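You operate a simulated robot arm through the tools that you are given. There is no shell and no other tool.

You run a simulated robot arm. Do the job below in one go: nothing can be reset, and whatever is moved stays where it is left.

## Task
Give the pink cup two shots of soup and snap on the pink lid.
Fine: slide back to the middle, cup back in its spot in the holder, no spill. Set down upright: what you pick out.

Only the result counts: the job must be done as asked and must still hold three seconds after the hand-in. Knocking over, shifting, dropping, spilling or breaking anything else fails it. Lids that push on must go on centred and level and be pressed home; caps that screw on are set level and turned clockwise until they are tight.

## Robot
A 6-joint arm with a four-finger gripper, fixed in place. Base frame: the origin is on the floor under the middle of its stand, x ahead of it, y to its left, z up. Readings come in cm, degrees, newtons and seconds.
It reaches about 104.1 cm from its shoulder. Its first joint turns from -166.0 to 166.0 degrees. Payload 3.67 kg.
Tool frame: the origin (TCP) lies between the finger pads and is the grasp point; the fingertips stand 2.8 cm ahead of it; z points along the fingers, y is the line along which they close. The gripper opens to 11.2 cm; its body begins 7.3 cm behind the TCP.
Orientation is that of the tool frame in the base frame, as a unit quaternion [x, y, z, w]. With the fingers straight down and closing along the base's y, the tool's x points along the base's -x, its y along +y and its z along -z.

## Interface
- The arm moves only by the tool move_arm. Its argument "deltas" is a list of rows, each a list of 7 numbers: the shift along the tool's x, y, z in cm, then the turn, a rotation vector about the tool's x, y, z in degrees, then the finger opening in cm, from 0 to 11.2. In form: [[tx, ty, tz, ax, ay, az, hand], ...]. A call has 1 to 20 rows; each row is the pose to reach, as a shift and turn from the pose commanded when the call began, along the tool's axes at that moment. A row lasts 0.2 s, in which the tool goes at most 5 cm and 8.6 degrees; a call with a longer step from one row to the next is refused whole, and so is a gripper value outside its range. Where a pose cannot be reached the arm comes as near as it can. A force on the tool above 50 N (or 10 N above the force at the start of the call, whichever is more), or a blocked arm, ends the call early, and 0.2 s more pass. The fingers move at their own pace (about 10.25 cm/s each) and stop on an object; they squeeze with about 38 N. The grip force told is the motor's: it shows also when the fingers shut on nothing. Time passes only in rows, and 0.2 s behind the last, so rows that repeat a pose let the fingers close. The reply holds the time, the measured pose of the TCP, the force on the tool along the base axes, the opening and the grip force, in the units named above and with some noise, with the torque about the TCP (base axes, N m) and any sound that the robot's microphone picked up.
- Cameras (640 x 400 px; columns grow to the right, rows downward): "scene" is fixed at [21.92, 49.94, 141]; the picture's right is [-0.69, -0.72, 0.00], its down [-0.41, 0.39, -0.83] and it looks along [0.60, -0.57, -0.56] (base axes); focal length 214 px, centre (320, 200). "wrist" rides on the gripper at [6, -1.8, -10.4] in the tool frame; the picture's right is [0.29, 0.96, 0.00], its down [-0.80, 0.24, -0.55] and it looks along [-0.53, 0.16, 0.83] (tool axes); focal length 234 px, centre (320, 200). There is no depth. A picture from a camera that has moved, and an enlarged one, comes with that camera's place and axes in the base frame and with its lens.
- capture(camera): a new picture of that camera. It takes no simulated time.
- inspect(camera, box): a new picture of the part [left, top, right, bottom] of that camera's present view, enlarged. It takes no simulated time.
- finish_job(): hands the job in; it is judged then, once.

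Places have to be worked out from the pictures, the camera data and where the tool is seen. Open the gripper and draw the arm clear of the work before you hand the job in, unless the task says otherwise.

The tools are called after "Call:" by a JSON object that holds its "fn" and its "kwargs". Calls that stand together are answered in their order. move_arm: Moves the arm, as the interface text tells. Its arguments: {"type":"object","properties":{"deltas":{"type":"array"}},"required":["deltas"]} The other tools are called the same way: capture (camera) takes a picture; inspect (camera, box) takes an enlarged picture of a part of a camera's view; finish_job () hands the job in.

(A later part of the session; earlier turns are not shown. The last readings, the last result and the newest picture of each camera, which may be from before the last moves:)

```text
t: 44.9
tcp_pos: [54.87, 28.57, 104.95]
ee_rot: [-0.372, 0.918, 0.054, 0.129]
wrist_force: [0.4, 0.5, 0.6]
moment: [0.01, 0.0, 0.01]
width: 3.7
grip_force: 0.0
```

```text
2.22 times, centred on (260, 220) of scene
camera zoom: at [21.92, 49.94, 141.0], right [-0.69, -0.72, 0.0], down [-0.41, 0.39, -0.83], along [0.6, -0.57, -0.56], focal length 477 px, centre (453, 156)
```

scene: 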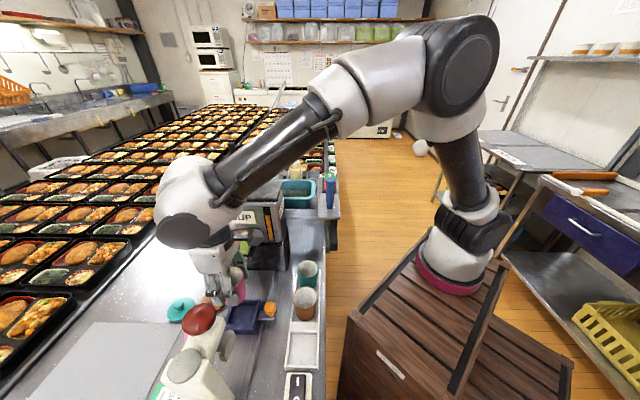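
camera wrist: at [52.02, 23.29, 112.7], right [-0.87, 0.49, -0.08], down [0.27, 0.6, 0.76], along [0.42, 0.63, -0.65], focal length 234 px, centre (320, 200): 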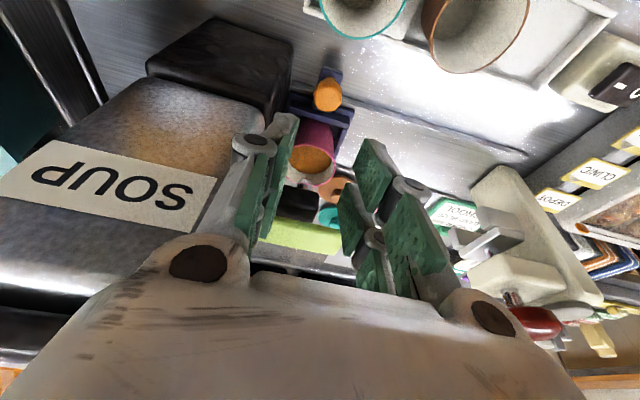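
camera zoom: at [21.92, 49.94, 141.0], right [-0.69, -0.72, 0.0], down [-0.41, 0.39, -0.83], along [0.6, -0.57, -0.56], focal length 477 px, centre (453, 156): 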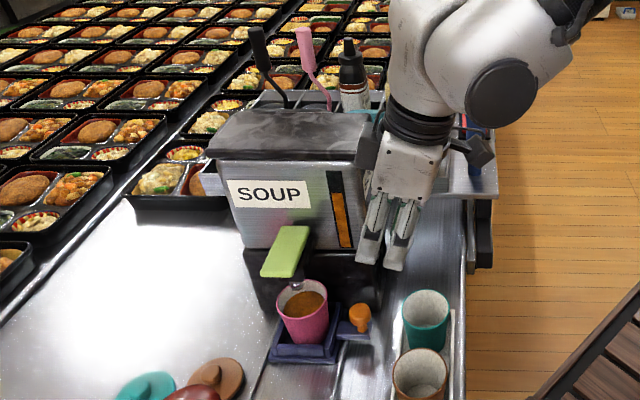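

The machine's label and lever sit at exactly the same pixels as before, so nothing shifted and the soup is undisturbed. I'll use a larger 25° tilt, which moves the housing about 2 cm clear of the lid, and hover above the knob.

Call:
{"fn": "move_arm", "kwargs": {"deltas": [[0, 0, 0, 0, -4.6, 0, 3.8], [0, 0, 0, 0, -9.2, 0, 3.8], [-0.3, 0, 1, 0, -9.2, 0, 3.8], [-0.6, 0.03, 2.2, 0, -9.2, 0, 3.8], [-0.9, 0.05, 3.4, 0, -9.2, 0, 3.8], [-1.02, 0.07, 4.15, 0, -9.2, 0, 3.8]]}}

Call:
{"fn": "capture", "kwargs": {"camera": "wrist"}}

Call:
{"fn": "inspect", "kwargs": {"camera": "wrist", "box": [260, 70, 380, 200]}}

Call:
{"fn": "inspect", "kwargs": {"camera": "scene", "box": [210, 170, 330, 310]}}

```text
t: 46.2
tcp_pos: [56.32, 30.16, 101.38]
ee_rot: [-0.367, 0.904, 0.084, 0.203]
wrist_force: [-0.1, -1.1, 1.0]
moment: [0.02, 0.01, 0.0]
width: 3.77
grip_force: 0.0
```

```text
taken
camera wrist: at [50.56, 22.03, 108.2], right [-0.85, 0.5, -0.12], down [0.18, 0.51, 0.84], along [0.49, 0.7, -0.53], focal length 234 px, centre (320, 200)
```

wrist: 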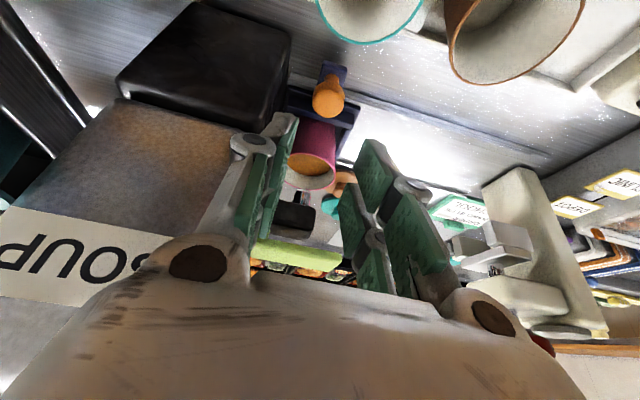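

```text
3.08 times, centred on (320, 135) of wrist
camera zoom: at [50.56, 22.03, 108.2], right [-0.85, 0.5, -0.12], down [0.18, 0.51, 0.84], along [0.49, 0.7, -0.53], focal length 720 px, centre (320, 400)
```

zoom: 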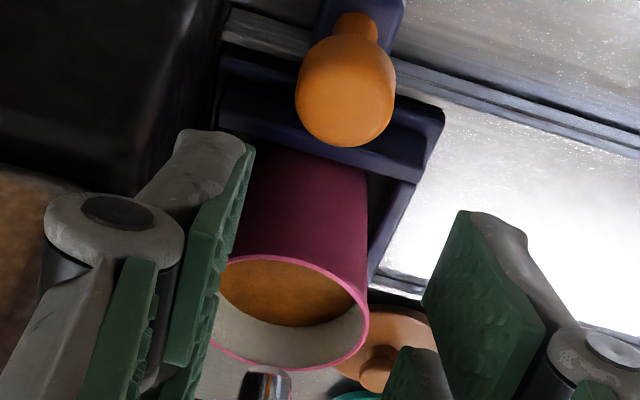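

```text
2.86 times, centred on (270, 240) of scene
camera zoom: at [21.92, 49.94, 141.0], right [-0.69, -0.72, 0.0], down [-0.41, 0.39, -0.83], along [0.6, -0.57, -0.56], focal length 613 px, centre (463, 86)
```

zoom: 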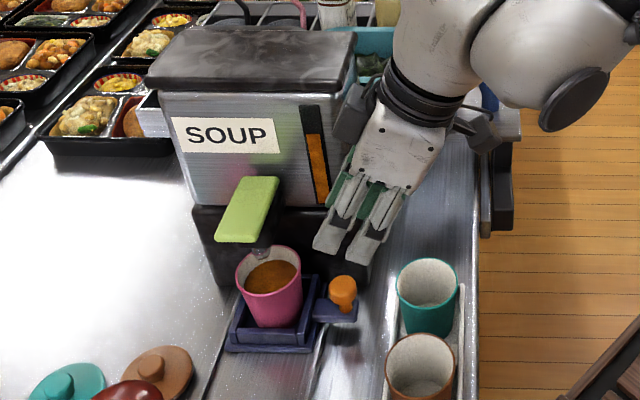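

The knob is centred between the fingers within a millimetre. I'll descend vertically with a 3.5 cm opening.

Call:
{"fn": "move_arm", "kwargs": {"deltas": [[0.4, 0, 0.9, 0, 0, 0, 3.5], [0.95, 0, 2.05, 0, 0, 0, 3.5], [1.6, 0, 3.4, 0, 0, 0, 3.5], [2.25, 0, 4.8, 0, 0, 0, 3.5], [2.9, 0, 6.2, 0, 0, 0, 3.5], [3.5, 0, 7.5, 0, 0, 0, 3.5], [4.0, 0, 8.5, 0, 0, 0, 3.5], [4.27, 0, 9.15, 0, 0, 0, 3.5]]}}

Call:
{"fn": "capture", "kwargs": {"camera": "wrist"}}

Call:
{"fn": "inspect", "kwargs": {"camera": "scene", "box": [210, 200, 310, 300]}}

```text
t: 48.0
tcp_pos: [56.33, 30.17, 91.32]
ee_rot: [-0.366, 0.905, 0.082, 0.201]
wrist_force: [-0.4, -0.6, 0.1]
moment: [0.01, -0.02, -0.04]
width: 3.51
grip_force: 0.1
out of reach, approached as far as the arm can: row 7
```

```text
taken
camera wrist: at [50.52, 22.14, 98.19], right [-0.85, 0.51, -0.12], down [0.18, 0.51, 0.84], along [0.49, 0.69, -0.53], focal length 234 px, centre (320, 200)
```

wrist: 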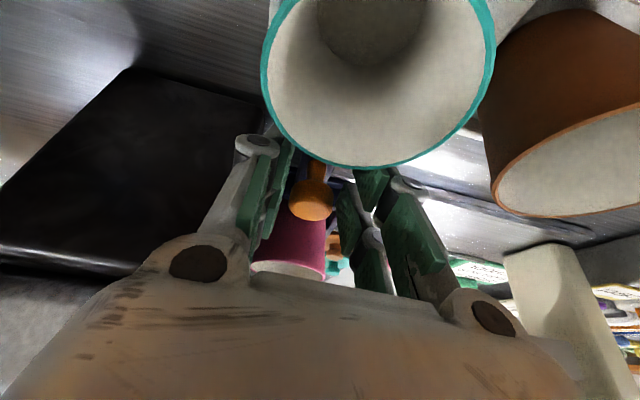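

```text
4.00 times, centred on (260, 250) of scene
camera zoom: at [21.92, 49.94, 141.0], right [-0.69, -0.72, 0.0], down [-0.41, 0.39, -0.83], along [0.6, -0.57, -0.56], focal length 858 px, centre (560, 0)
```

zoom: 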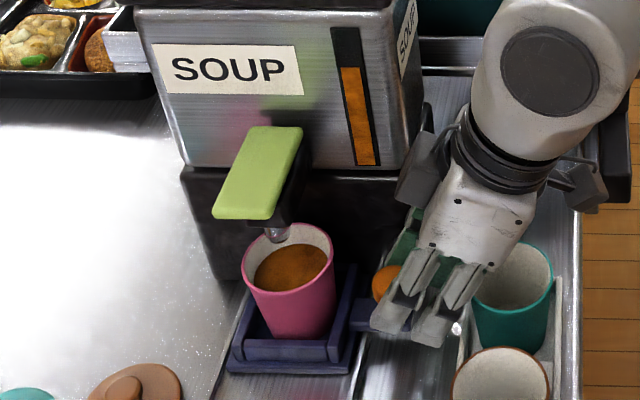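

The knob is caged with no contact force. I'll drag the slide back toward the middle slowly, with gentle ramps because of the open soup.

Call:
{"fn": "move_arm", "kwargs": {"deltas": [[0, 0.1, 0, 0, 0, 0, 3.5], [0, 0.22, 0, 0, 0, 0, 3.5], [0, 0.36, 0, 0, 0, 0, 3.5], [0, 0.52, 0, 0, 0, 0, 3.5], [0, 0.72, 0, 0, 0, 0, 3.5], [0, 0.98, 0, 0, 0, 0, 3.5], [0, 1.3, 0, 0, 0, 0, 3.5], [0, 1.65, 0, 0, 0, 0, 3.5], [0, 2.0, 0, 0, 0, 0, 3.5], [0, 2.4, 0, 0, 0, 0, 3.5], [0, 2.8, 0, 0, 0, 0, 3.5], [0, 3.2, 0, 0, 0, 0, 3.5], [0, 3.6, 0, 0, 0, 0, 3.5], [0, 4.0, 0, 0, 0, 0, 3.5], [0, 4.35, 0, 0, 0, 0, 3.5], [0, 4.65, 0, 0, 0, 0, 3.5], [0, 4.85, 0, 0, 0, 0, 3.5], [0, 4.95, 0, 0, 0, 0, 3.5]]}}

Call:
{"fn": "inspect", "kwargs": {"camera": "scene", "box": [210, 220, 310, 330]}}

Call:
{"fn": "capture", "kwargs": {"camera": "wrist"}}

```text
t: 51.9
tcp_pos: [52.88, 33.71, 91.29]
ee_rot: [-0.367, 0.904, 0.083, 0.201]
wrist_force: [0.9, -0.5, -0.5]
moment: [-0.02, -0.02, 0.0]
width: 3.53
grip_force: 0.1
```

```text
3.64 times, centred on (260, 275) of scene
camera zoom: at [21.92, 49.94, 141.0], right [-0.69, -0.72, 0.0], down [-0.41, 0.39, -0.83], along [0.6, -0.57, -0.56], focal length 780 px, centre (538, -73)
```

zoom: 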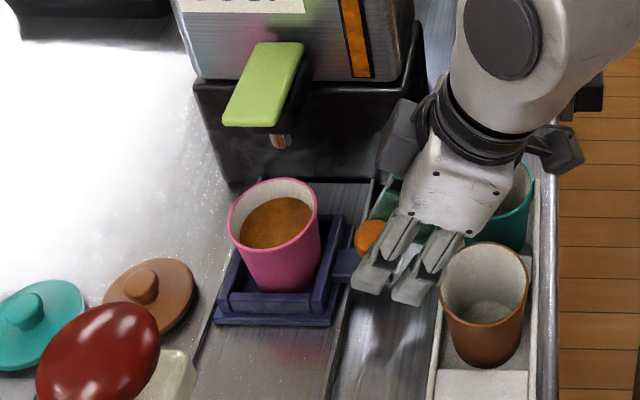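

```text
taken
camera wrist: at [47.05, 25.58, 98.18], right [-0.85, 0.51, -0.12], down [0.18, 0.51, 0.84], along [0.49, 0.7, -0.53], focal length 234 px, centre (320, 200)
```

wrist: 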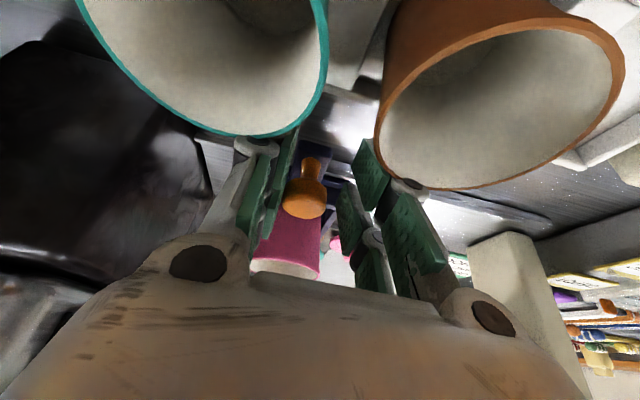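

The slide follows and the soup is calm. I'll continue the remaining ~6 cm to the middle in the same gentle way.

Call:
{"fn": "move_arm", "kwargs": {"deltas": [[0, 0.1, 0, 0, 0, 0, 3.5], [0, 0.25, 0, 0, 0, 0, 3.5], [0, 0.5, 0, 0, 0, 0, 3.5], [0, 0.8, 0, 0, 0, 0, 3.5], [0, 1.15, 0, 0, 0, 0, 3.5], [0, 1.55, 0, 0, 0, 0, 3.5], [0, 1.95, 0, 0, 0, 0, 3.5], [0, 2.35, 0, 0, 0, 0, 3.5], [0, 2.75, 0, 0, 0, 0, 3.5], [0, 3.15, 0, 0, 0, 0, 3.5], [0, 3.55, 0, 0, 0, 0, 3.5], [0, 3.95, 0, 0, 0, 0, 3.5], [0, 4.35, 0, 0, 0, 0, 3.5], [0, 4.75, 0, 0, 0, 0, 3.5], [0, 5.1, 0, 0, 0, 0, 3.5], [0, 5.4, 0, 0, 0, 0, 3.5], [0, 5.65, 0, 0, 0, 0, 3.5], [0, 5.8, 0, 0, 0, 0, 3.5]]}}

Call:
{"fn": "inspect", "kwargs": {"camera": "scene", "box": [220, 290, 285, 335]}}

Call:
{"fn": "inspect", "kwargs": {"camera": "scene", "box": [180, 240, 320, 360]}}

```text
t: 55.6
tcp_pos: [48.88, 37.95, 91.37]
ee_rot: [-0.366, 0.904, 0.083, 0.202]
wrist_force: [-1.1, 1.0, -0.2]
moment: [-0.04, -0.01, 0.01]
width: 3.47
grip_force: 0.0
```

```text
8.89 times, centred on (252, 312) of scene
camera zoom: at [21.92, 49.94, 141.0], right [-0.69, -0.72, 0.0], down [-0.41, 0.39, -0.83], along [0.6, -0.57, -0.56], focal length 1906 px, centre (920, -800)
```

zoom: 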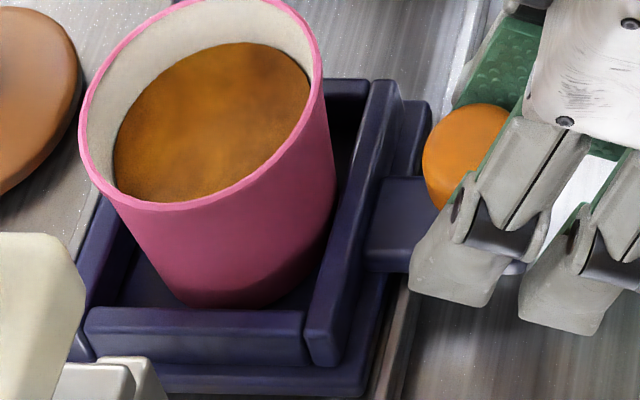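

```text
3.33 times, centred on (250, 300) of scene
camera zoom: at [21.92, 49.94, 141.0], right [-0.69, -0.72, 0.0], down [-0.41, 0.39, -0.83], along [0.6, -0.57, -0.56], focal length 715 px, centre (553, -133)
```

zoom: 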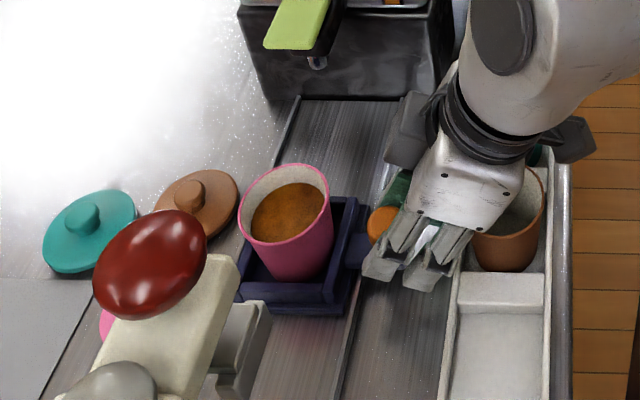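

The tray matches its original middle position (same pixel edges as at the start). I'll centre on the knob, lift straight off, then go look at the pink lid.

Call:
{"fn": "move_arm", "kwargs": {"deltas": [[0, -0.2, 0, 0, 0, 0, 3.6], [0, -0.4, 0, 0, 0, 0, 3.8], [-0.2, -0.4, -0.45, 0, 0, 0, 3.8], [-0.85, -0.4, -1.8, 0, 0, 0, 3.8], [-1.7, -0.4, -3.6, 0, 0, 0, 3.8], [-2.8, -0.4, -6, 0, 0, 0, 3.8], [-4.23, -0.4, -9.06, 0, 0, 0, 3.8], [-5.5, -0.4, -11.8, 0, 0, 0, 3.8], [-6.8, -0.4, -14.5, 0, 0, 0, 3.8]]}}

Call:
{"fn": "inspect", "kwargs": {"camera": "scene", "box": [180, 240, 320, 360]}}

```text
t: 57.6
tcp_pos: [49.19, 37.67, 107.32]
ee_rot: [-0.367, 0.905, 0.084, 0.201]
wrist_force: [0.3, 1.0, 0.2]
moment: [0.0, 0.06, 0.04]
width: 3.79
grip_force: 0.1
```

```text
3.33 times, centred on (250, 300) of scene
camera zoom: at [21.92, 49.94, 141.0], right [-0.69, -0.72, 0.0], down [-0.41, 0.39, -0.83], along [0.6, -0.57, -0.56], focal length 715 px, centre (553, -133)
```

zoom: 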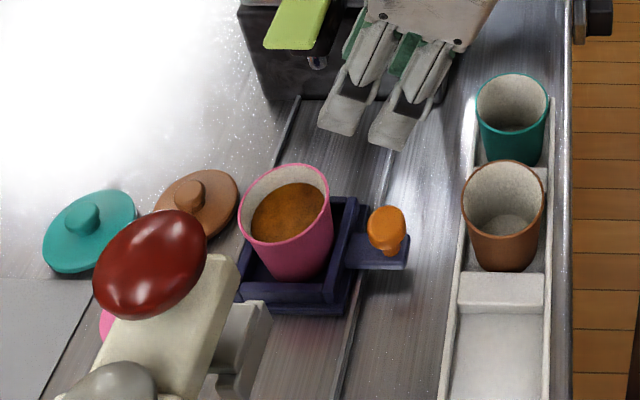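

The slide is at the middle and undisturbed. I'll rise over the press height, level the tool and move above the pink lid for a close look.

Call:
{"fn": "move_arm", "kwargs": {"deltas": [[-2.13, 0.02, -4.54, 0, 0, 0, 3.8], [-3.83, 0.04, -8.17, 0, 0, 0, 4.5], [-6.47, 0.74, -6.37, 0, 5, 0, 5], [-9.11, 1.44, -4.58, 0, 10, 0, 5], [-11.75, 2.14, -2.78, 0, 15, 0, 5], [-14.4, 2.83, -0.98, 0, 20, 0, 5], [-17.03, 3.54, 0.81, 0, 25, 0, 5], [-19.68, 4.23, 2.61, 0, 25, 0, 5], [-19.12, 4.23, 3.79, 0, 25, 0, 5]]}}

Call:
{"fn": "capture", "kwargs": {"camera": "wrist"}}

Call:
{"fn": "inspect", "kwargs": {"camera": "scene", "box": [120, 180, 330, 380]}}

```text
refused: row 1 steps farther than a row can; nothing moved
```

```text
taken
camera wrist: at [43.51, 29.52, 114.21], right [-0.86, 0.5, -0.12], down [0.18, 0.51, 0.84], along [0.49, 0.7, -0.53], focal length 234 px, centre (320, 200)
```

wrist: 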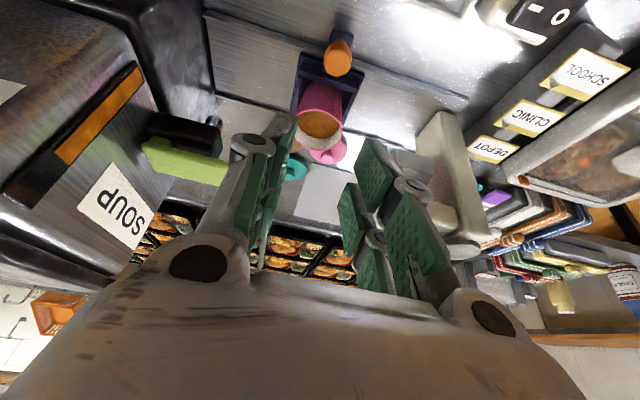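

```text
2.00 times, centred on (225, 280) of scene
camera zoom: at [21.92, 49.94, 141.0], right [-0.69, -0.72, 0.0], down [-0.41, 0.39, -0.83], along [0.6, -0.57, -0.56], focal length 429 px, centre (510, 40)
```

zoom: 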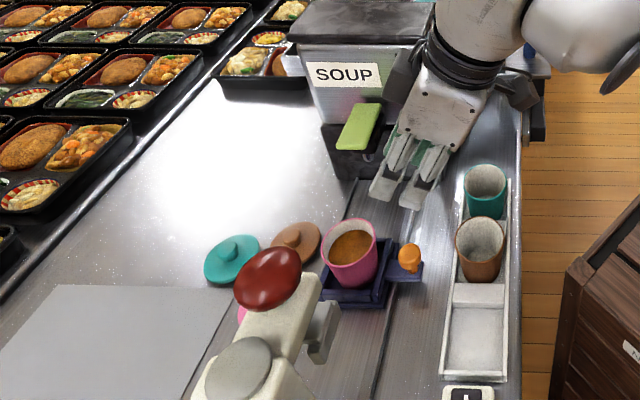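

The first step was slightly too long and nothing moved. I'll resend the same path with shorter initial steps.

Call:
{"fn": "move_arm", "kwargs": {"deltas": [[-1.5, 0.02, -3.2, 0, 0, 0, 3.8], [-3.0, 0.03, -6.4, 0, 0, 0, 4.5], [-3.83, 0.04, -8.17, 0, 0, 0, 4.5], [-6.47, 0.74, -6.37, 0, 5, 0, 5], [-9.11, 1.44, -4.58, 0, 10, 0, 5], [-11.75, 2.14, -2.78, 0, 15, 0, 5], [-14.4, 2.83, -0.98, 0, 20, 0, 5], [-17.03, 3.54, 0.81, 0, 25, 0, 5], [-19.68, 4.23, 2.61, 0, 25, 0, 5], [-19.12, 4.23, 3.79, 0, 25, 0, 5]]}}

Call:
{"fn": "capture", "kwargs": {"camera": "wrist"}}

Call:
{"fn": "inspect", "kwargs": {"camera": "scene", "box": [120, 180, 330, 380]}}

```text
t: 59.9
tcp_pos: [59.74, 53.7, 112.06]
ee_rot: [-0.376, 0.926, 0.002, 0.002]
wrist_force: [-0.1, -0.5, 0.5]
moment: [0.0, 0.01, 0.03]
width: 5.01
grip_force: 0.0
```

```text
taken
camera wrist: at [56.68, 48.3, 122.39], right [-0.87, 0.49, 0.0], down [0.4, 0.72, 0.56], along [0.27, 0.49, -0.83], focal length 234 px, centre (320, 200)
```

wrist: 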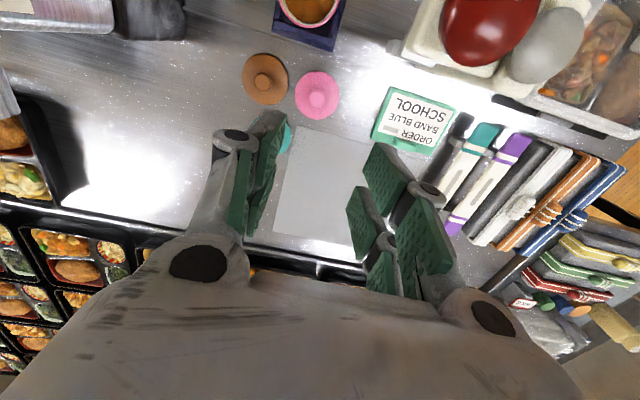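

```text
2.00 times, centred on (225, 280) of scene
camera zoom: at [21.92, 49.94, 141.0], right [-0.69, -0.72, 0.0], down [-0.41, 0.39, -0.83], along [0.6, -0.57, -0.56], focal length 429 px, centre (510, 40)
```

zoom: 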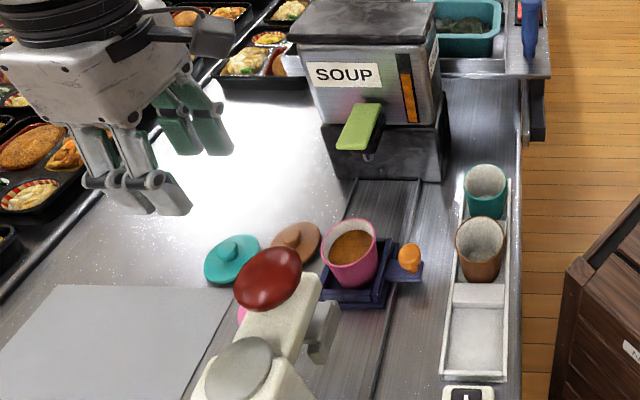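

The pink lid is almost exactly under the tool axis. I'll zoom in to refine its centre and knob.

Call:
{"fn": "inspect", "kwargs": {"camera": "wrist", "box": [270, 50, 370, 140]}}

```text
4.44 times, centred on (320, 95) of wrist
camera zoom: at [56.68, 48.3, 122.39], right [-0.87, 0.49, 0.0], down [0.4, 0.72, 0.56], along [0.27, 0.49, -0.83], focal length 1041 px, centre (320, 667)
```

zoom: 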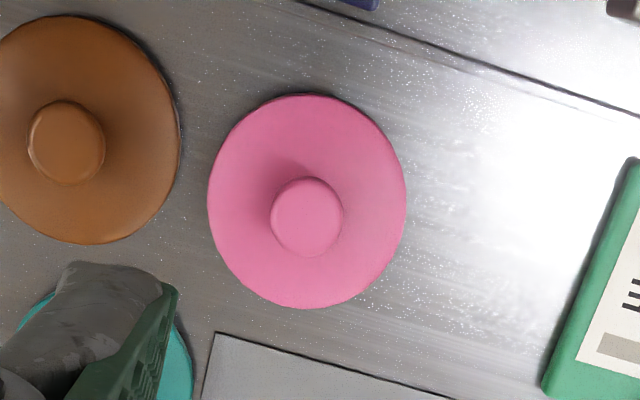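

The lid centre is offset 0.45 cm sideways; its disc lies near z 85–86 with the knob top near 88. I'll correct this and descend to just above the knob.

Call:
{"fn": "move_arm", "kwargs": {"deltas": [[-0.13, -0.43, 3, 0, 0, 0, 4.2], [-0.13, -0.43, 7, 0, 0, 0, 4.2], [-0.13, -0.43, 11, 0, 0, 0, 4.2], [-0.13, -0.43, 14.5, 0, 0, 0, 4.2], [-0.13, -0.43, 17, 0, 0, 0, 4.2], [-0.13, -0.43, 19, 0, 0, 0, 4.2], [-0.13, -0.43, 20, 0, 0, 0, 4.2]]}}

Call:
{"fn": "capture", "kwargs": {"camera": "wrist"}}

Call:
{"fn": "inspect", "kwargs": {"camera": "wrist", "box": [240, 90, 400, 220]}}

Call:
{"fn": "inspect", "kwargs": {"camera": "scene", "box": [150, 230, 310, 360]}}

```text
t: 61.5
tcp_pos: [60.05, 53.78, 92.1]
ee_rot: [-0.377, 0.926, 0.002, 0.003]
wrist_force: [0.2, 0.3, 0.6]
moment: [0.0, -0.04, -0.01]
width: 4.22
grip_force: 0.1
```

```text
taken
camera wrist: at [57.13, 48.22, 102.53], right [-0.87, 0.49, 0.0], down [0.4, 0.72, 0.56], along [0.27, 0.49, -0.83], focal length 234 px, centre (320, 200)
```

wrist: 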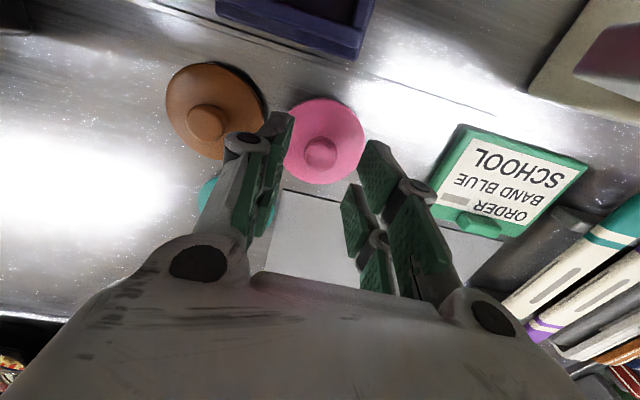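

```text
3.08 times, centred on (320, 155) of wrist
camera zoom: at [57.13, 48.22, 102.53], right [-0.87, 0.49, 0.0], down [0.4, 0.72, 0.56], along [0.27, 0.49, -0.83], focal length 720 px, centre (320, 338)
```

zoom: 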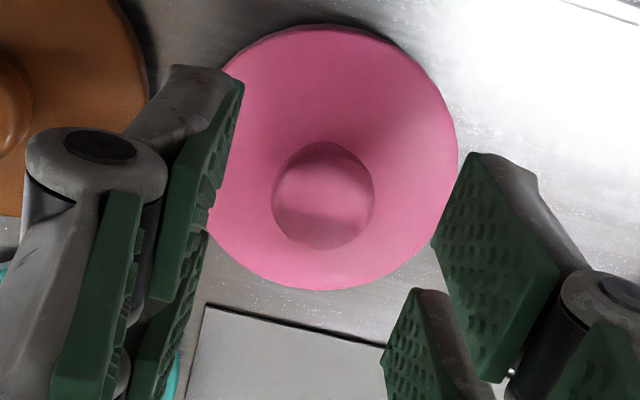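

```text
3.08 times, centred on (230, 295) of scene
camera zoom: at [21.92, 49.94, 141.0], right [-0.69, -0.72, 0.0], down [-0.41, 0.39, -0.83], along [0.6, -0.57, -0.56], focal length 660 px, centre (597, -92)
```

zoom: 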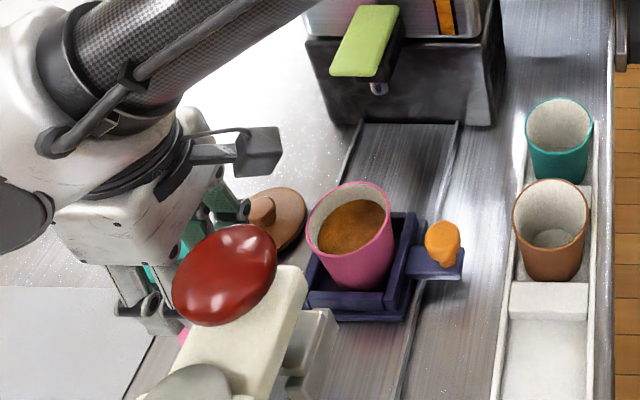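

The knob is centred to under a millimetre. I'll lower slowly until the fingertips are just above the lid disc, watching force.

Call:
{"fn": "move_arm", "kwargs": {"deltas": [[0, 0.08, 0.8, 0, 0, 0, 4.2], [0, 0.08, 1.6, 0, 0, 0, 4.2], [0, 0.08, 2.2, 0, 0, 0, 4.2], [0, 0.08, 2.7, 0, 0, 0, 4.2]]}}

Call:
{"fn": "inspect", "kwargs": {"camera": "wrist", "box": [240, 90, 400, 260]}}

```text
t: 62.5
tcp_pos: [60.14, 53.77, 89.41]
ee_rot: [-0.376, 0.927, 0.003, 0.002]
wrist_force: [-0.2, 0.5, 0.4]
moment: [-0.02, -0.01, 0.02]
width: 4.19
grip_force: 0.0
```

```text
2.35 times, centred on (320, 175) of wrist
camera zoom: at [57.14, 48.24, 99.81], right [-0.87, 0.49, 0.0], down [0.4, 0.72, 0.56], along [0.27, 0.49, -0.83], focal length 551 px, centre (320, 259)
```

zoom: 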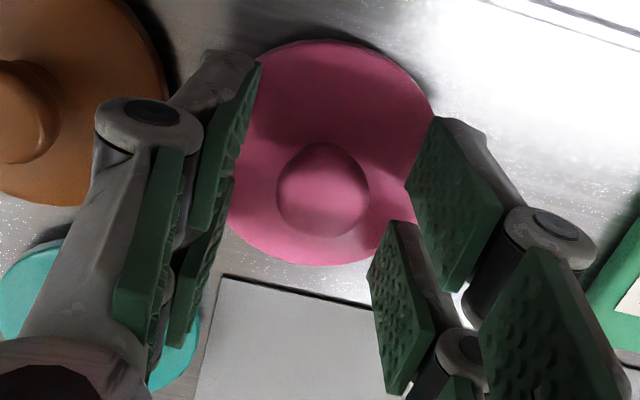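

No contact yet. I'll continue down in 2 mm steps until a light touch.

Call:
{"fn": "move_arm", "kwargs": {"deltas": [[0, 0, 0.2, 0, 0, 0, 4.2], [0, 0, 0.4, 0, 0, 0, 4.2]]}}

```text
t: 63.0
tcp_pos: [60.26, 53.62, 89.04]
ee_rot: [-0.376, 0.926, 0.002, 0.001]
wrist_force: [0.5, 0.1, -0.4]
moment: [0.01, 0.02, 0.0]
width: 4.18
grip_force: 0.1
```

Call:
{"fn": "move_arm", "kwargs": {"deltas": [[0, 0, 0.15, 0, 0, 0, 4.2], [0, 0, 0.3, 0, 0, 0, 4.2]]}}

Call:
{"fn": "inspect", "kwargs": {"camera": "wrist", "box": [240, 90, 400, 260]}}

```text
t: 63.6
tcp_pos: [60.13, 53.8, 88.91]
ee_rot: [-0.376, 0.927, 0.004, 0.002]
wrist_force: [-0.6, -2.1, 13.6]
moment: [-0.13, 0.01, -0.02]
width: 4.23
grip_force: 0.4
```

```text
2.35 times, centred on (320, 175) of wrist
camera zoom: at [57.14, 48.29, 99.23], right [-0.87, 0.49, 0.0], down [0.4, 0.72, 0.56], along [0.27, 0.49, -0.83], focal length 551 px, centre (320, 259)
```

zoom: 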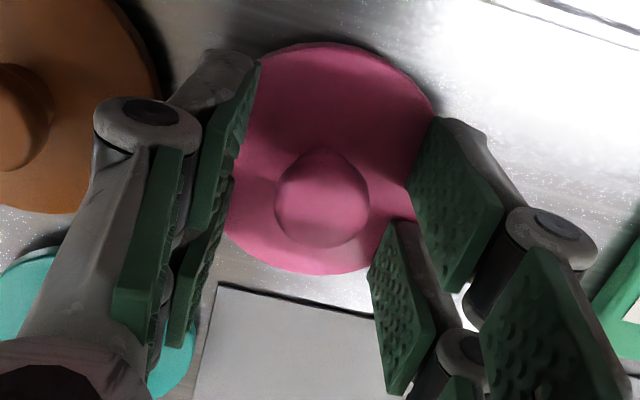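

Light contact on the disc: its top is at z≈86.1. I'll raise 3 mm and close on the lid's knob.

Call:
{"fn": "move_arm", "kwargs": {"deltas": [[0, 0, -0.2, 0, 0, 0, 4.2], [0, 0, -0.32, 0, 0, 0, 3.6], [0, 0, -0.32, 0, 0, 0, 2.8], [0, 0, -0.32, 0, 0, 0, 2.2], [0, 0, -0.32, 0, 0, 0, 1.8], [0, 0, -0.32, 0, 0, 0, 1.5], [0, 0, -0.32, 0, 0, 0, 1.5]]}}

Call:
{"fn": "inspect", "kwargs": {"camera": "wrist", "box": [240, 90, 400, 260]}}

```text
t: 65.2
tcp_pos: [60.14, 53.7, 89.0]
ee_rot: [-0.376, 0.927, 0.002, 0.001]
wrist_force: [-0.3, 0.0, 0.8]
moment: [0.0, 0.0, 0.01]
width: 1.62
grip_force: 17.8
```

```text
2.35 times, centred on (320, 175) of wrist
camera zoom: at [57.07, 48.28, 99.44], right [-0.87, 0.49, 0.0], down [0.4, 0.72, 0.56], along [0.27, 0.49, -0.83], focal length 551 px, centre (320, 259)
```

zoom: 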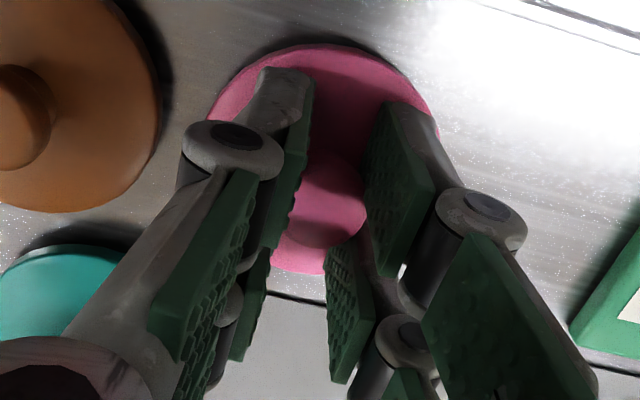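

The knob is gripped at 1.6 cm width. I'll apply the full squeeze, then lift the lid slightly to check that it hangs level.

Call:
{"fn": "move_arm", "kwargs": {"deltas": [[0, 0, 0, 0, 0, 0, 1.0], [0, 0, 0, 0, 0, 0, 0.6], [0, 0, -0.4, 0, 0, 0, 0.6], [0, 0, -1.2, 0, 0, 0, 0.6], [0, 0, -2.4, 0, 0, 0, 0.6], [0, 0, -4, 0, 0, 0, 0.6]]}}

Call:
{"fn": "capture", "kwargs": {"camera": "wrist"}}

Call:
{"fn": "inspect", "kwargs": {"camera": "wrist", "box": [240, 90, 400, 260]}}

Call:
{"fn": "inspect", "kwargs": {"camera": "scene", "box": [130, 230, 290, 360]}}

```text
t: 66.7
tcp_pos: [60.12, 53.69, 93.02]
ee_rot: [-0.377, 0.926, 0.002, 0.0]
wrist_force: [0.0, 0.7, -0.2]
moment: [-0.02, 0.03, 0.01]
width: 1.52
grip_force: 38.0
```

```text
taken
camera wrist: at [57.09, 48.34, 103.43], right [-0.87, 0.49, 0.0], down [0.4, 0.72, 0.56], along [0.27, 0.49, -0.83], focal length 234 px, centre (320, 200)
```

wrist: 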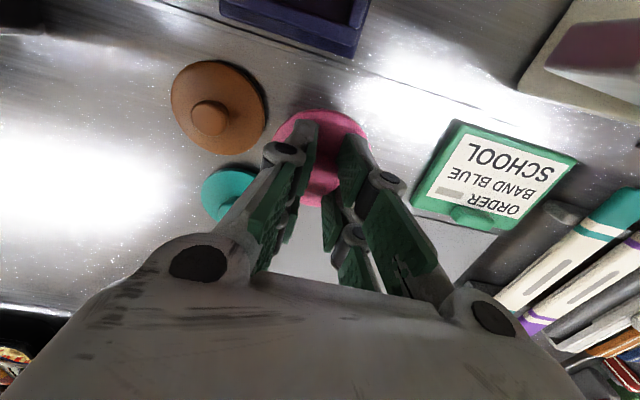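

```text
2.35 times, centred on (320, 175) of wrist
camera zoom: at [57.09, 48.34, 103.43], right [-0.87, 0.49, 0.0], down [0.4, 0.72, 0.56], along [0.27, 0.49, -0.83], focal length 551 px, centre (320, 259)
```

zoom: 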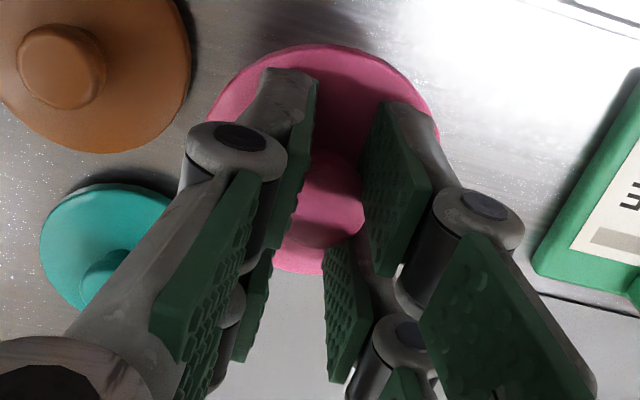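

```text
3.08 times, centred on (210, 295) of scene
camera zoom: at [21.92, 49.94, 141.0], right [-0.69, -0.72, 0.0], down [-0.41, 0.39, -0.83], along [0.6, -0.57, -0.56], focal length 660 px, centre (658, -92)
```

zoom: 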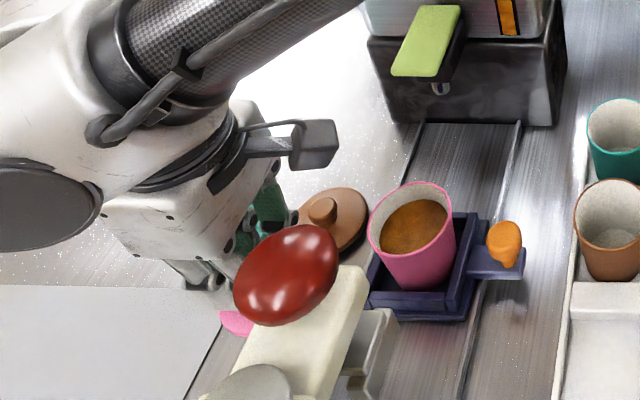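

The lid is held and level. I'll re-measure the cup's rim position with the same scene zoom used right after I placed it.

Call:
{"fn": "inspect", "kwargs": {"camera": "scene", "box": [220, 285, 285, 340]}}

```text
7.27 times, centred on (252, 312) of scene
camera zoom: at [21.92, 49.94, 141.0], right [-0.69, -0.72, 0.0], down [-0.41, 0.39, -0.83], along [0.6, -0.57, -0.56], focal length 1560 px, centre (811, -618)
```

zoom: 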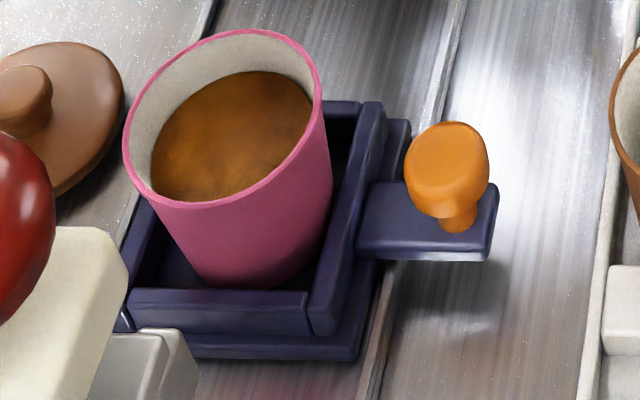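

The cup hasn't moved in the tray, so its centre is about (55.5, 44.1). I'll raise the lid and carry it over the cup.

Call:
{"fn": "move_arm", "kwargs": {"deltas": [[0, 0, -2, 0, 0, 0, 0.6], [0, 0, -4.5, 0, 0, 0, 0.6], [0, 0, -7, 0, 0, 0, 0.6], [1.5, -0.55, -8, 0, 0, 0, 0.6], [3.3, -1.2, -8, 0, 0, 0, 0.6], [5.2, -1.9, -8, 0, 0, 0, 0.6], [7.1, -2.6, -8, 0, 0, 0, 0.6], [8.8, -3.23, -8, 0, 0, 0, 0.6], [9.99, -3.67, -8, 0, 0, 0, 0.6], [9.99, -3.67, -8, 0, 0, 0, 0.6]]}}

Call:
{"fn": "capture", "kwargs": {"camera": "wrist"}}

Call:
{"fn": "inspect", "kwargs": {"camera": "scene", "box": [180, 230, 320, 350]}}

```text
t: 68.8
tcp_pos: [55.37, 44.03, 100.96]
ee_rot: [-0.377, 0.926, 0.003, 0.001]
wrist_force: [0.0, -0.1, -0.1]
moment: [-0.03, 0.01, 0.03]
width: 1.54
grip_force: 38.0
```

```text
taken
camera wrist: at [52.43, 38.54, 111.27], right [-0.87, 0.49, 0.0], down [0.4, 0.72, 0.56], along [0.27, 0.49, -0.83], focal length 234 px, centre (320, 200)
```

wrist: 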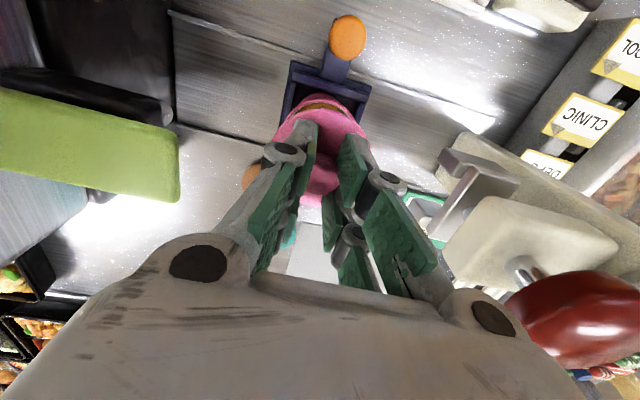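

```text
3.33 times, centred on (250, 290) of scene
camera zoom: at [21.92, 49.94, 141.0], right [-0.69, -0.72, 0.0], down [-0.41, 0.39, -0.83], along [0.6, -0.57, -0.56], focal length 715 px, centre (553, -100)
```

zoom: 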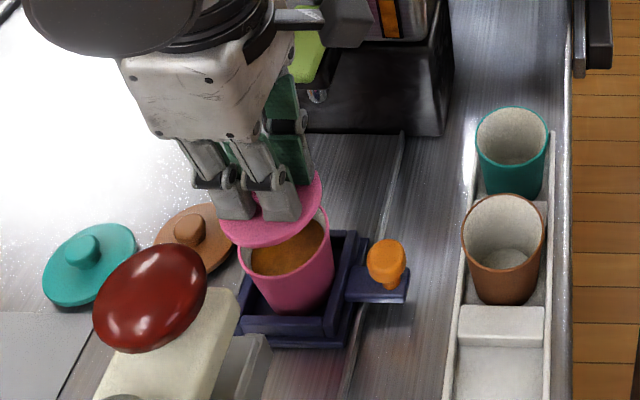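

The lid hangs above the cup. I'll zoom from both cameras to align the lid with the rim.

Call:
{"fn": "inspect", "kwargs": {"camera": "wrist", "box": [260, 70, 390, 210]}}

Call:
{"fn": "inspect", "kwargs": {"camera": "scene", "box": [215, 270, 285, 335]}}

```text
2.86 times, centred on (325, 140) of wrist
camera zoom: at [52.43, 38.54, 111.27], right [-0.87, 0.49, 0.0], down [0.4, 0.72, 0.56], along [0.27, 0.49, -0.83], focal length 669 px, centre (306, 371)
```

zoom: 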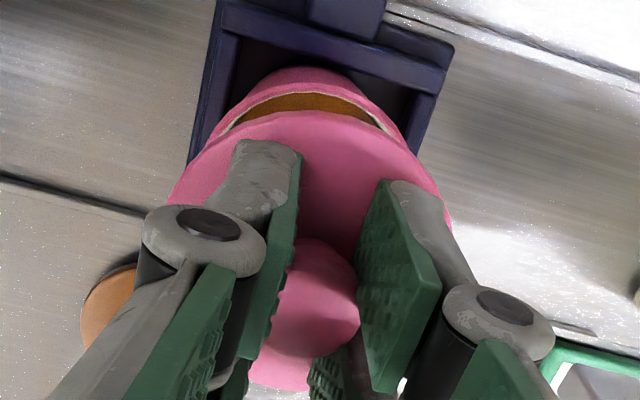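

```text
6.15 times, centred on (250, 302) of scene
camera zoom: at [21.92, 49.94, 141.0], right [-0.69, -0.72, 0.0], down [-0.41, 0.39, -0.83], along [0.6, -0.57, -0.56], focal length 1320 px, centre (751, -431)
```

zoom: 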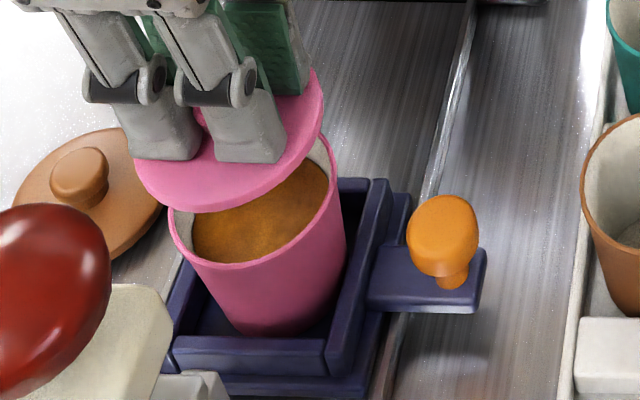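

Alignment is within about 1 mm. I'll trim slightly and lower the lid toward the rim.

Call:
{"fn": "move_arm", "kwargs": {"deltas": [[-0.05, 0.02, 0.8, 0, 0, 0, 0.6], [-0.1, 0.04, 1.6, 0, 0, 0, 0.6], [-0.1, 0.04, 2.4, 0, 0, 0, 0.6], [-0.1, 0.04, 3.0, 0, 0, 0, 0.6], [-0.1, 0.04, 3.4, 0, 0, 0, 0.6]]}}

Call:
{"fn": "inspect", "kwargs": {"camera": "wrist", "box": [260, 70, 390, 210]}}

Call:
{"fn": "inspect", "kwargs": {"camera": "scene", "box": [215, 270, 285, 335]}}

```text
t: 70.0
tcp_pos: [55.45, 44.23, 97.58]
ee_rot: [-0.376, 0.927, 0.002, 0.001]
wrist_force: [0.1, -0.2, -0.2]
moment: [-0.01, 0.05, 0.0]
width: 1.5
grip_force: 38.0
```

```text
2.86 times, centred on (325, 140) of wrist
camera zoom: at [52.48, 38.74, 107.91], right [-0.87, 0.49, 0.0], down [0.4, 0.72, 0.56], along [0.27, 0.49, -0.83], focal length 669 px, centre (306, 371)
```

zoom: 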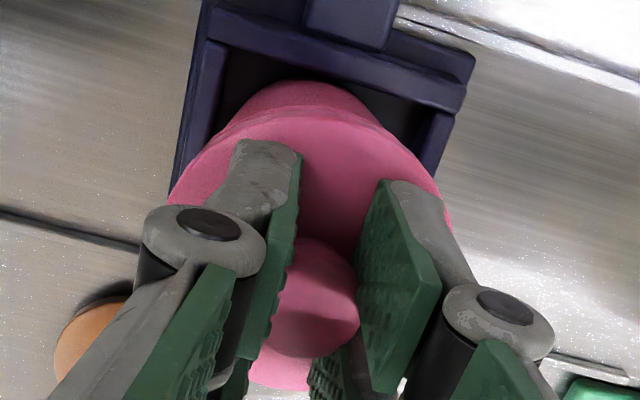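

```text
6.15 times, centred on (250, 302) of scene
camera zoom: at [21.92, 49.94, 141.0], right [-0.69, -0.72, 0.0], down [-0.41, 0.39, -0.83], along [0.6, -0.57, -0.56], focal length 1320 px, centre (751, -431)
```

zoom: 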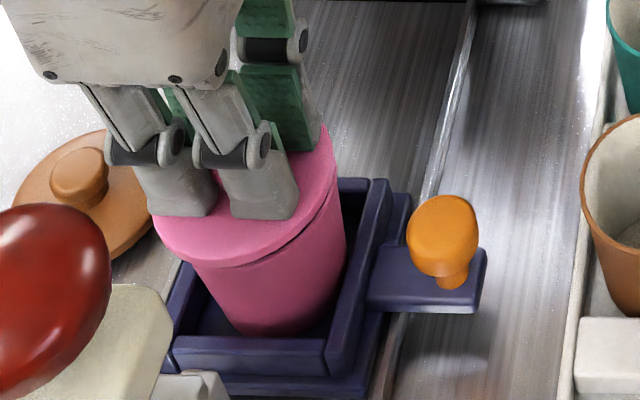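

The lid looks centred over the rim in both views. I'll lower in small steps until it touches.

Call:
{"fn": "move_arm", "kwargs": {"deltas": [[0, 0, 0.2, 0, 0, 0, 0.6], [0, 0, 0.4, 0, 0, 0, 0.6], [0, 0, 0.6, 0, 0, 0, 0.6], [0, 0, 0.8, 0, 0, 0, 0.6]]}}

Call:
{"fn": "inspect", "kwargs": {"camera": "scene", "box": [215, 270, 285, 335]}}

```text
t: 71.0
tcp_pos: [55.6, 44.25, 97.04]
ee_rot: [-0.376, 0.926, 0.003, 0.003]
wrist_force: [-2.2, -4.2, 23.3]
moment: [-0.47, 0.23, 0.01]
width: 1.52
grip_force: 37.6
heard: snap
```

```text
6.15 times, centred on (250, 302) of scene
camera zoom: at [21.92, 49.94, 141.0], right [-0.69, -0.72, 0.0], down [-0.41, 0.39, -0.83], along [0.6, -0.57, -0.56], focal length 1320 px, centre (751, -431)
```

zoom: 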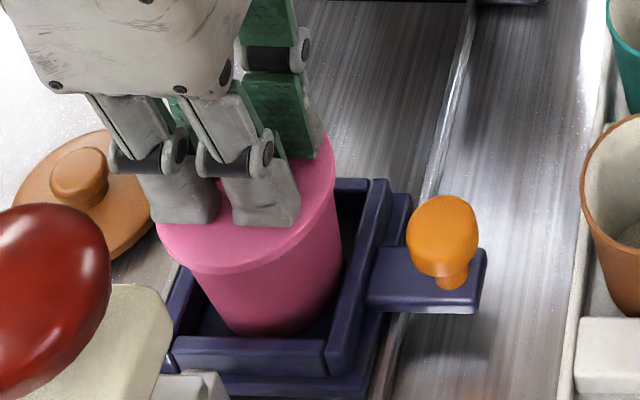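

A "snap" was heard at about 23 N: the lid clicked on. I'll press slightly more to be sure it is fully home, then check.

Call:
{"fn": "move_arm", "kwargs": {"deltas": [[0, 0, 0.1, 0, 0, 0, 0.6], [0, 0, 0.2, 0, 0, 0, 0.6]]}}

Call:
{"fn": "inspect", "kwargs": {"camera": "scene", "box": [225, 285, 285, 335]}}

Call:
{"fn": "inspect", "kwargs": {"camera": "wrist", "box": [260, 70, 390, 210]}}

```text
t: 71.7
tcp_pos: [55.57, 44.44, 96.97]
ee_rot: [-0.377, 0.926, 0.005, 0.005]
wrist_force: [-1.1, -0.6, 12.8]
moment: [-0.2, 0.09, -0.02]
width: 1.49
grip_force: 38.2
stopped in row 2: the force on the tool passed its limit at 51 N (the readings are from after the stop); the commanded pose is now the measured one
```

```text
8.00 times, centred on (255, 310) of scene
camera zoom: at [21.92, 49.94, 141.0], right [-0.69, -0.72, 0.0], down [-0.41, 0.39, -0.83], along [0.6, -0.57, -0.56], focal length 1716 px, centre (840, -680)
```

zoom: 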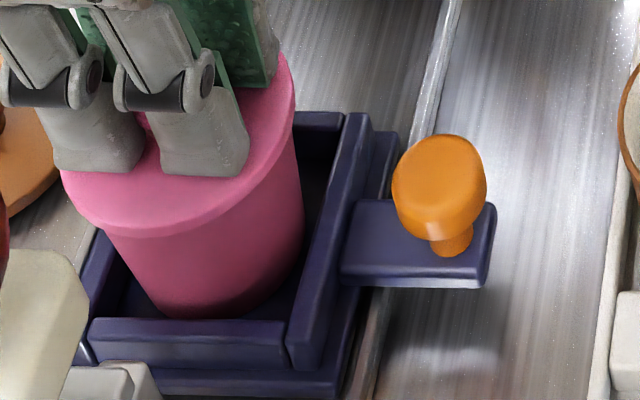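

```text
2.86 times, centred on (325, 140) of wrist
camera zoom: at [52.6, 38.8, 107.27], right [-0.87, 0.48, 0.0], down [0.4, 0.72, 0.56], along [0.27, 0.49, -0.83], focal length 669 px, centre (306, 371)
```

zoom: 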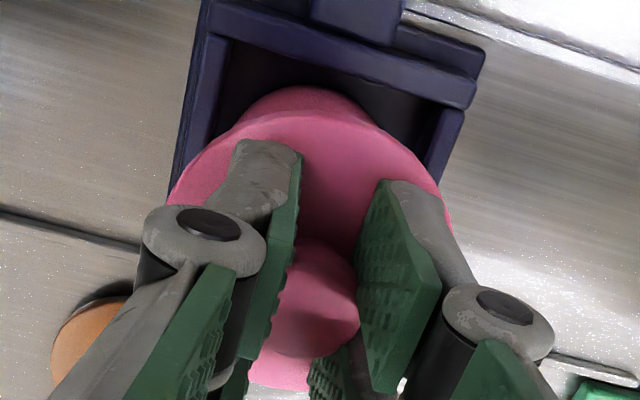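

The lid reached a hard stop (51 N with no further travel), so it is fully seated and flush. I'll release the lid's knob and rise to inspect.

Call:
{"fn": "move_arm", "kwargs": {"deltas": [[0, 0, -0.1, 0, 0, 0, 1.5], [0, 0, -0.1, 0, 0, 0, 2.4], [0, 0, -0.1, 0, 0, 0, 3.4], [0, 0, -0.1, 0, 0, 0, 4.2], [0, 0, -1, 0, 0, 0, 4.2], [0, 0, -2.5, 0, 0, 0, 4.2], [0, 0, -4.5, 0, 0, 0, 4.2], [0, 0, -7, 0, 0, 0, 4.2]]}}

Call:
{"fn": "inspect", "kwargs": {"camera": "scene", "box": [215, 270, 285, 335]}}

Call:
{"fn": "capture", "kwargs": {"camera": "wrist"}}

```text
t: 73.5
tcp_pos: [55.55, 44.31, 103.93]
ee_rot: [-0.376, 0.927, 0.004, 0.002]
wrist_force: [0.2, 0.7, -0.6]
moment: [-0.01, 0.01, -0.01]
width: 4.23
grip_force: 0.1
```

```text
6.15 times, centred on (250, 302) of scene
camera zoom: at [21.92, 49.94, 141.0], right [-0.69, -0.72, 0.0], down [-0.41, 0.39, -0.83], along [0.6, -0.57, -0.56], focal length 1320 px, centre (751, -431)
```

zoom: 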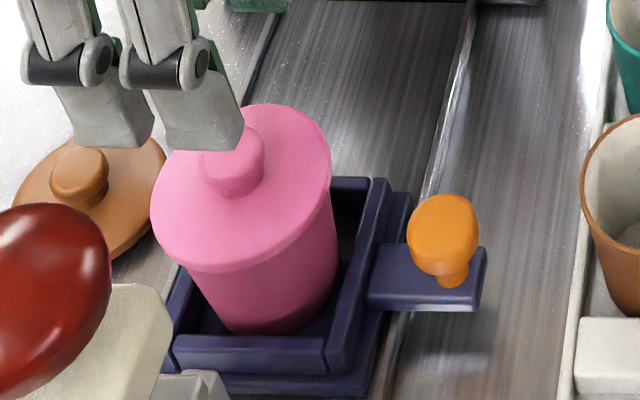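

```text
taken
camera wrist: at [52.51, 38.82, 114.36], right [-0.87, 0.48, 0.0], down [0.4, 0.72, 0.56], along [0.27, 0.49, -0.83], focal length 234 px, centre (320, 200)
```

wrist: 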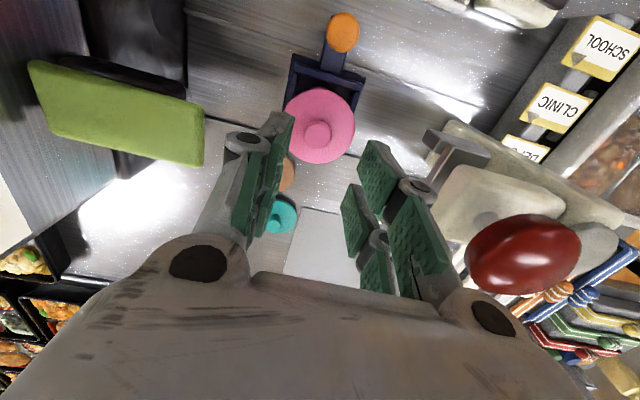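

I'll look more closely at the lidded cup to check that it stands upright in the tray.

Call:
{"fn": "inspect", "kwargs": {"camera": "scene", "box": [220, 285, 285, 340]}}

Call:
{"fn": "inspect", "kwargs": {"camera": "wrist", "box": [260, 0, 400, 180]}}

```text
7.27 times, centred on (252, 312) of scene
camera zoom: at [21.92, 49.94, 141.0], right [-0.69, -0.72, 0.0], down [-0.41, 0.39, -0.83], along [0.6, -0.57, -0.56], focal length 1560 px, centre (811, -618)
```

zoom: 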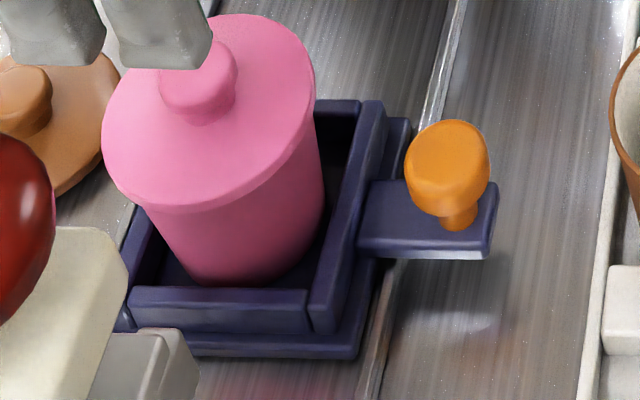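

```text
2.22 times, centred on (330, 90) of wrist
camera zoom: at [52.51, 38.82, 114.36], right [-0.87, 0.48, 0.0], down [0.4, 0.72, 0.56], along [0.27, 0.49, -0.83], focal length 520 px, centre (298, 444)
```

zoom: 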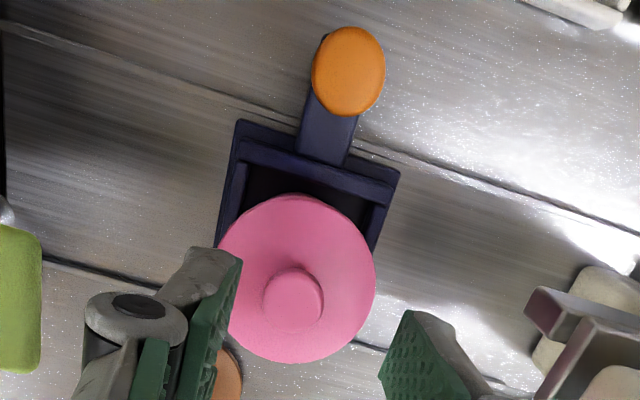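

The lid is level and seated, the cup is upright in the tray (shifted ~3 mm within the recess), and the slide hasn't moved. I'll open to 7.8 cm and descend around the lidded cup.

Call:
{"fn": "move_arm", "kwargs": {"deltas": [[0, 0, 0, 0, 0, 0, 6.0], [-0.05, 0, 0, 0, 0, 0, 7.8], [-0.05, 0, 2, 0, 0, 0, 7.8], [-0.05, 0, 4, 0, 0, 0, 7.8], [-0.05, 0, 6, 0, 0, 0, 7.8], [-0.05, 0, 8, 0, 0, 0, 7.8], [-0.05, 0, 9.7, 0, 0, 0, 7.8], [-0.05, 0, 10.8, 0, 0, 0, 7.8], [-0.05, 0, 11.5, 0, 0, 0, 7.8]]}}

Call:
{"fn": "capture", "kwargs": {"camera": "wrist"}}

Call:
{"fn": "inspect", "kwargs": {"camera": "scene", "box": [200, 265, 290, 340]}}

```text
t: 75.5
tcp_pos: [55.78, 44.53, 92.36]
ee_rot: [-0.376, 0.927, 0.004, 0.003]
wrist_force: [1.0, 0.6, 0.3]
moment: [0.03, 0.01, 0.0]
width: 7.8
grip_force: 0.1
```

```text
taken
camera wrist: at [52.57, 38.94, 102.64], right [-0.87, 0.48, 0.0], down [0.4, 0.72, 0.56], along [0.27, 0.49, -0.83], focal length 234 px, centre (320, 200)
```

wrist: 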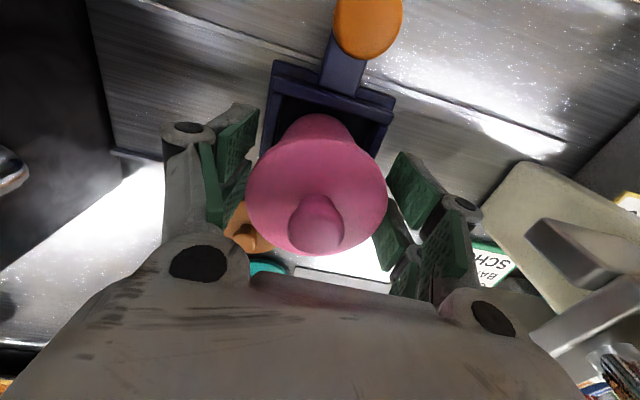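

```text
5.33 times, centred on (245, 302) of scene
camera zoom: at [21.92, 49.94, 141.0], right [-0.69, -0.72, 0.0], down [-0.41, 0.39, -0.83], along [0.6, -0.57, -0.56], focal length 1144 px, centre (720, -347)
```

zoom: 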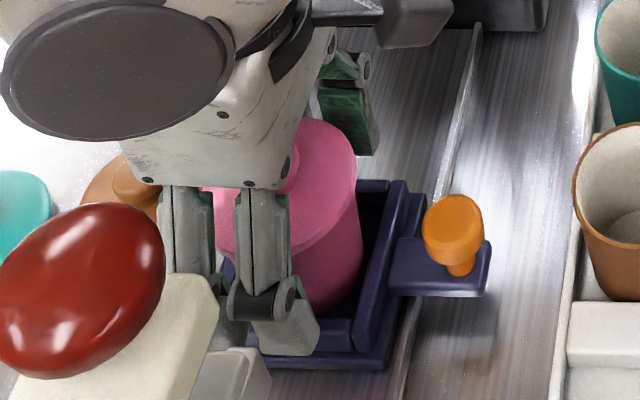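

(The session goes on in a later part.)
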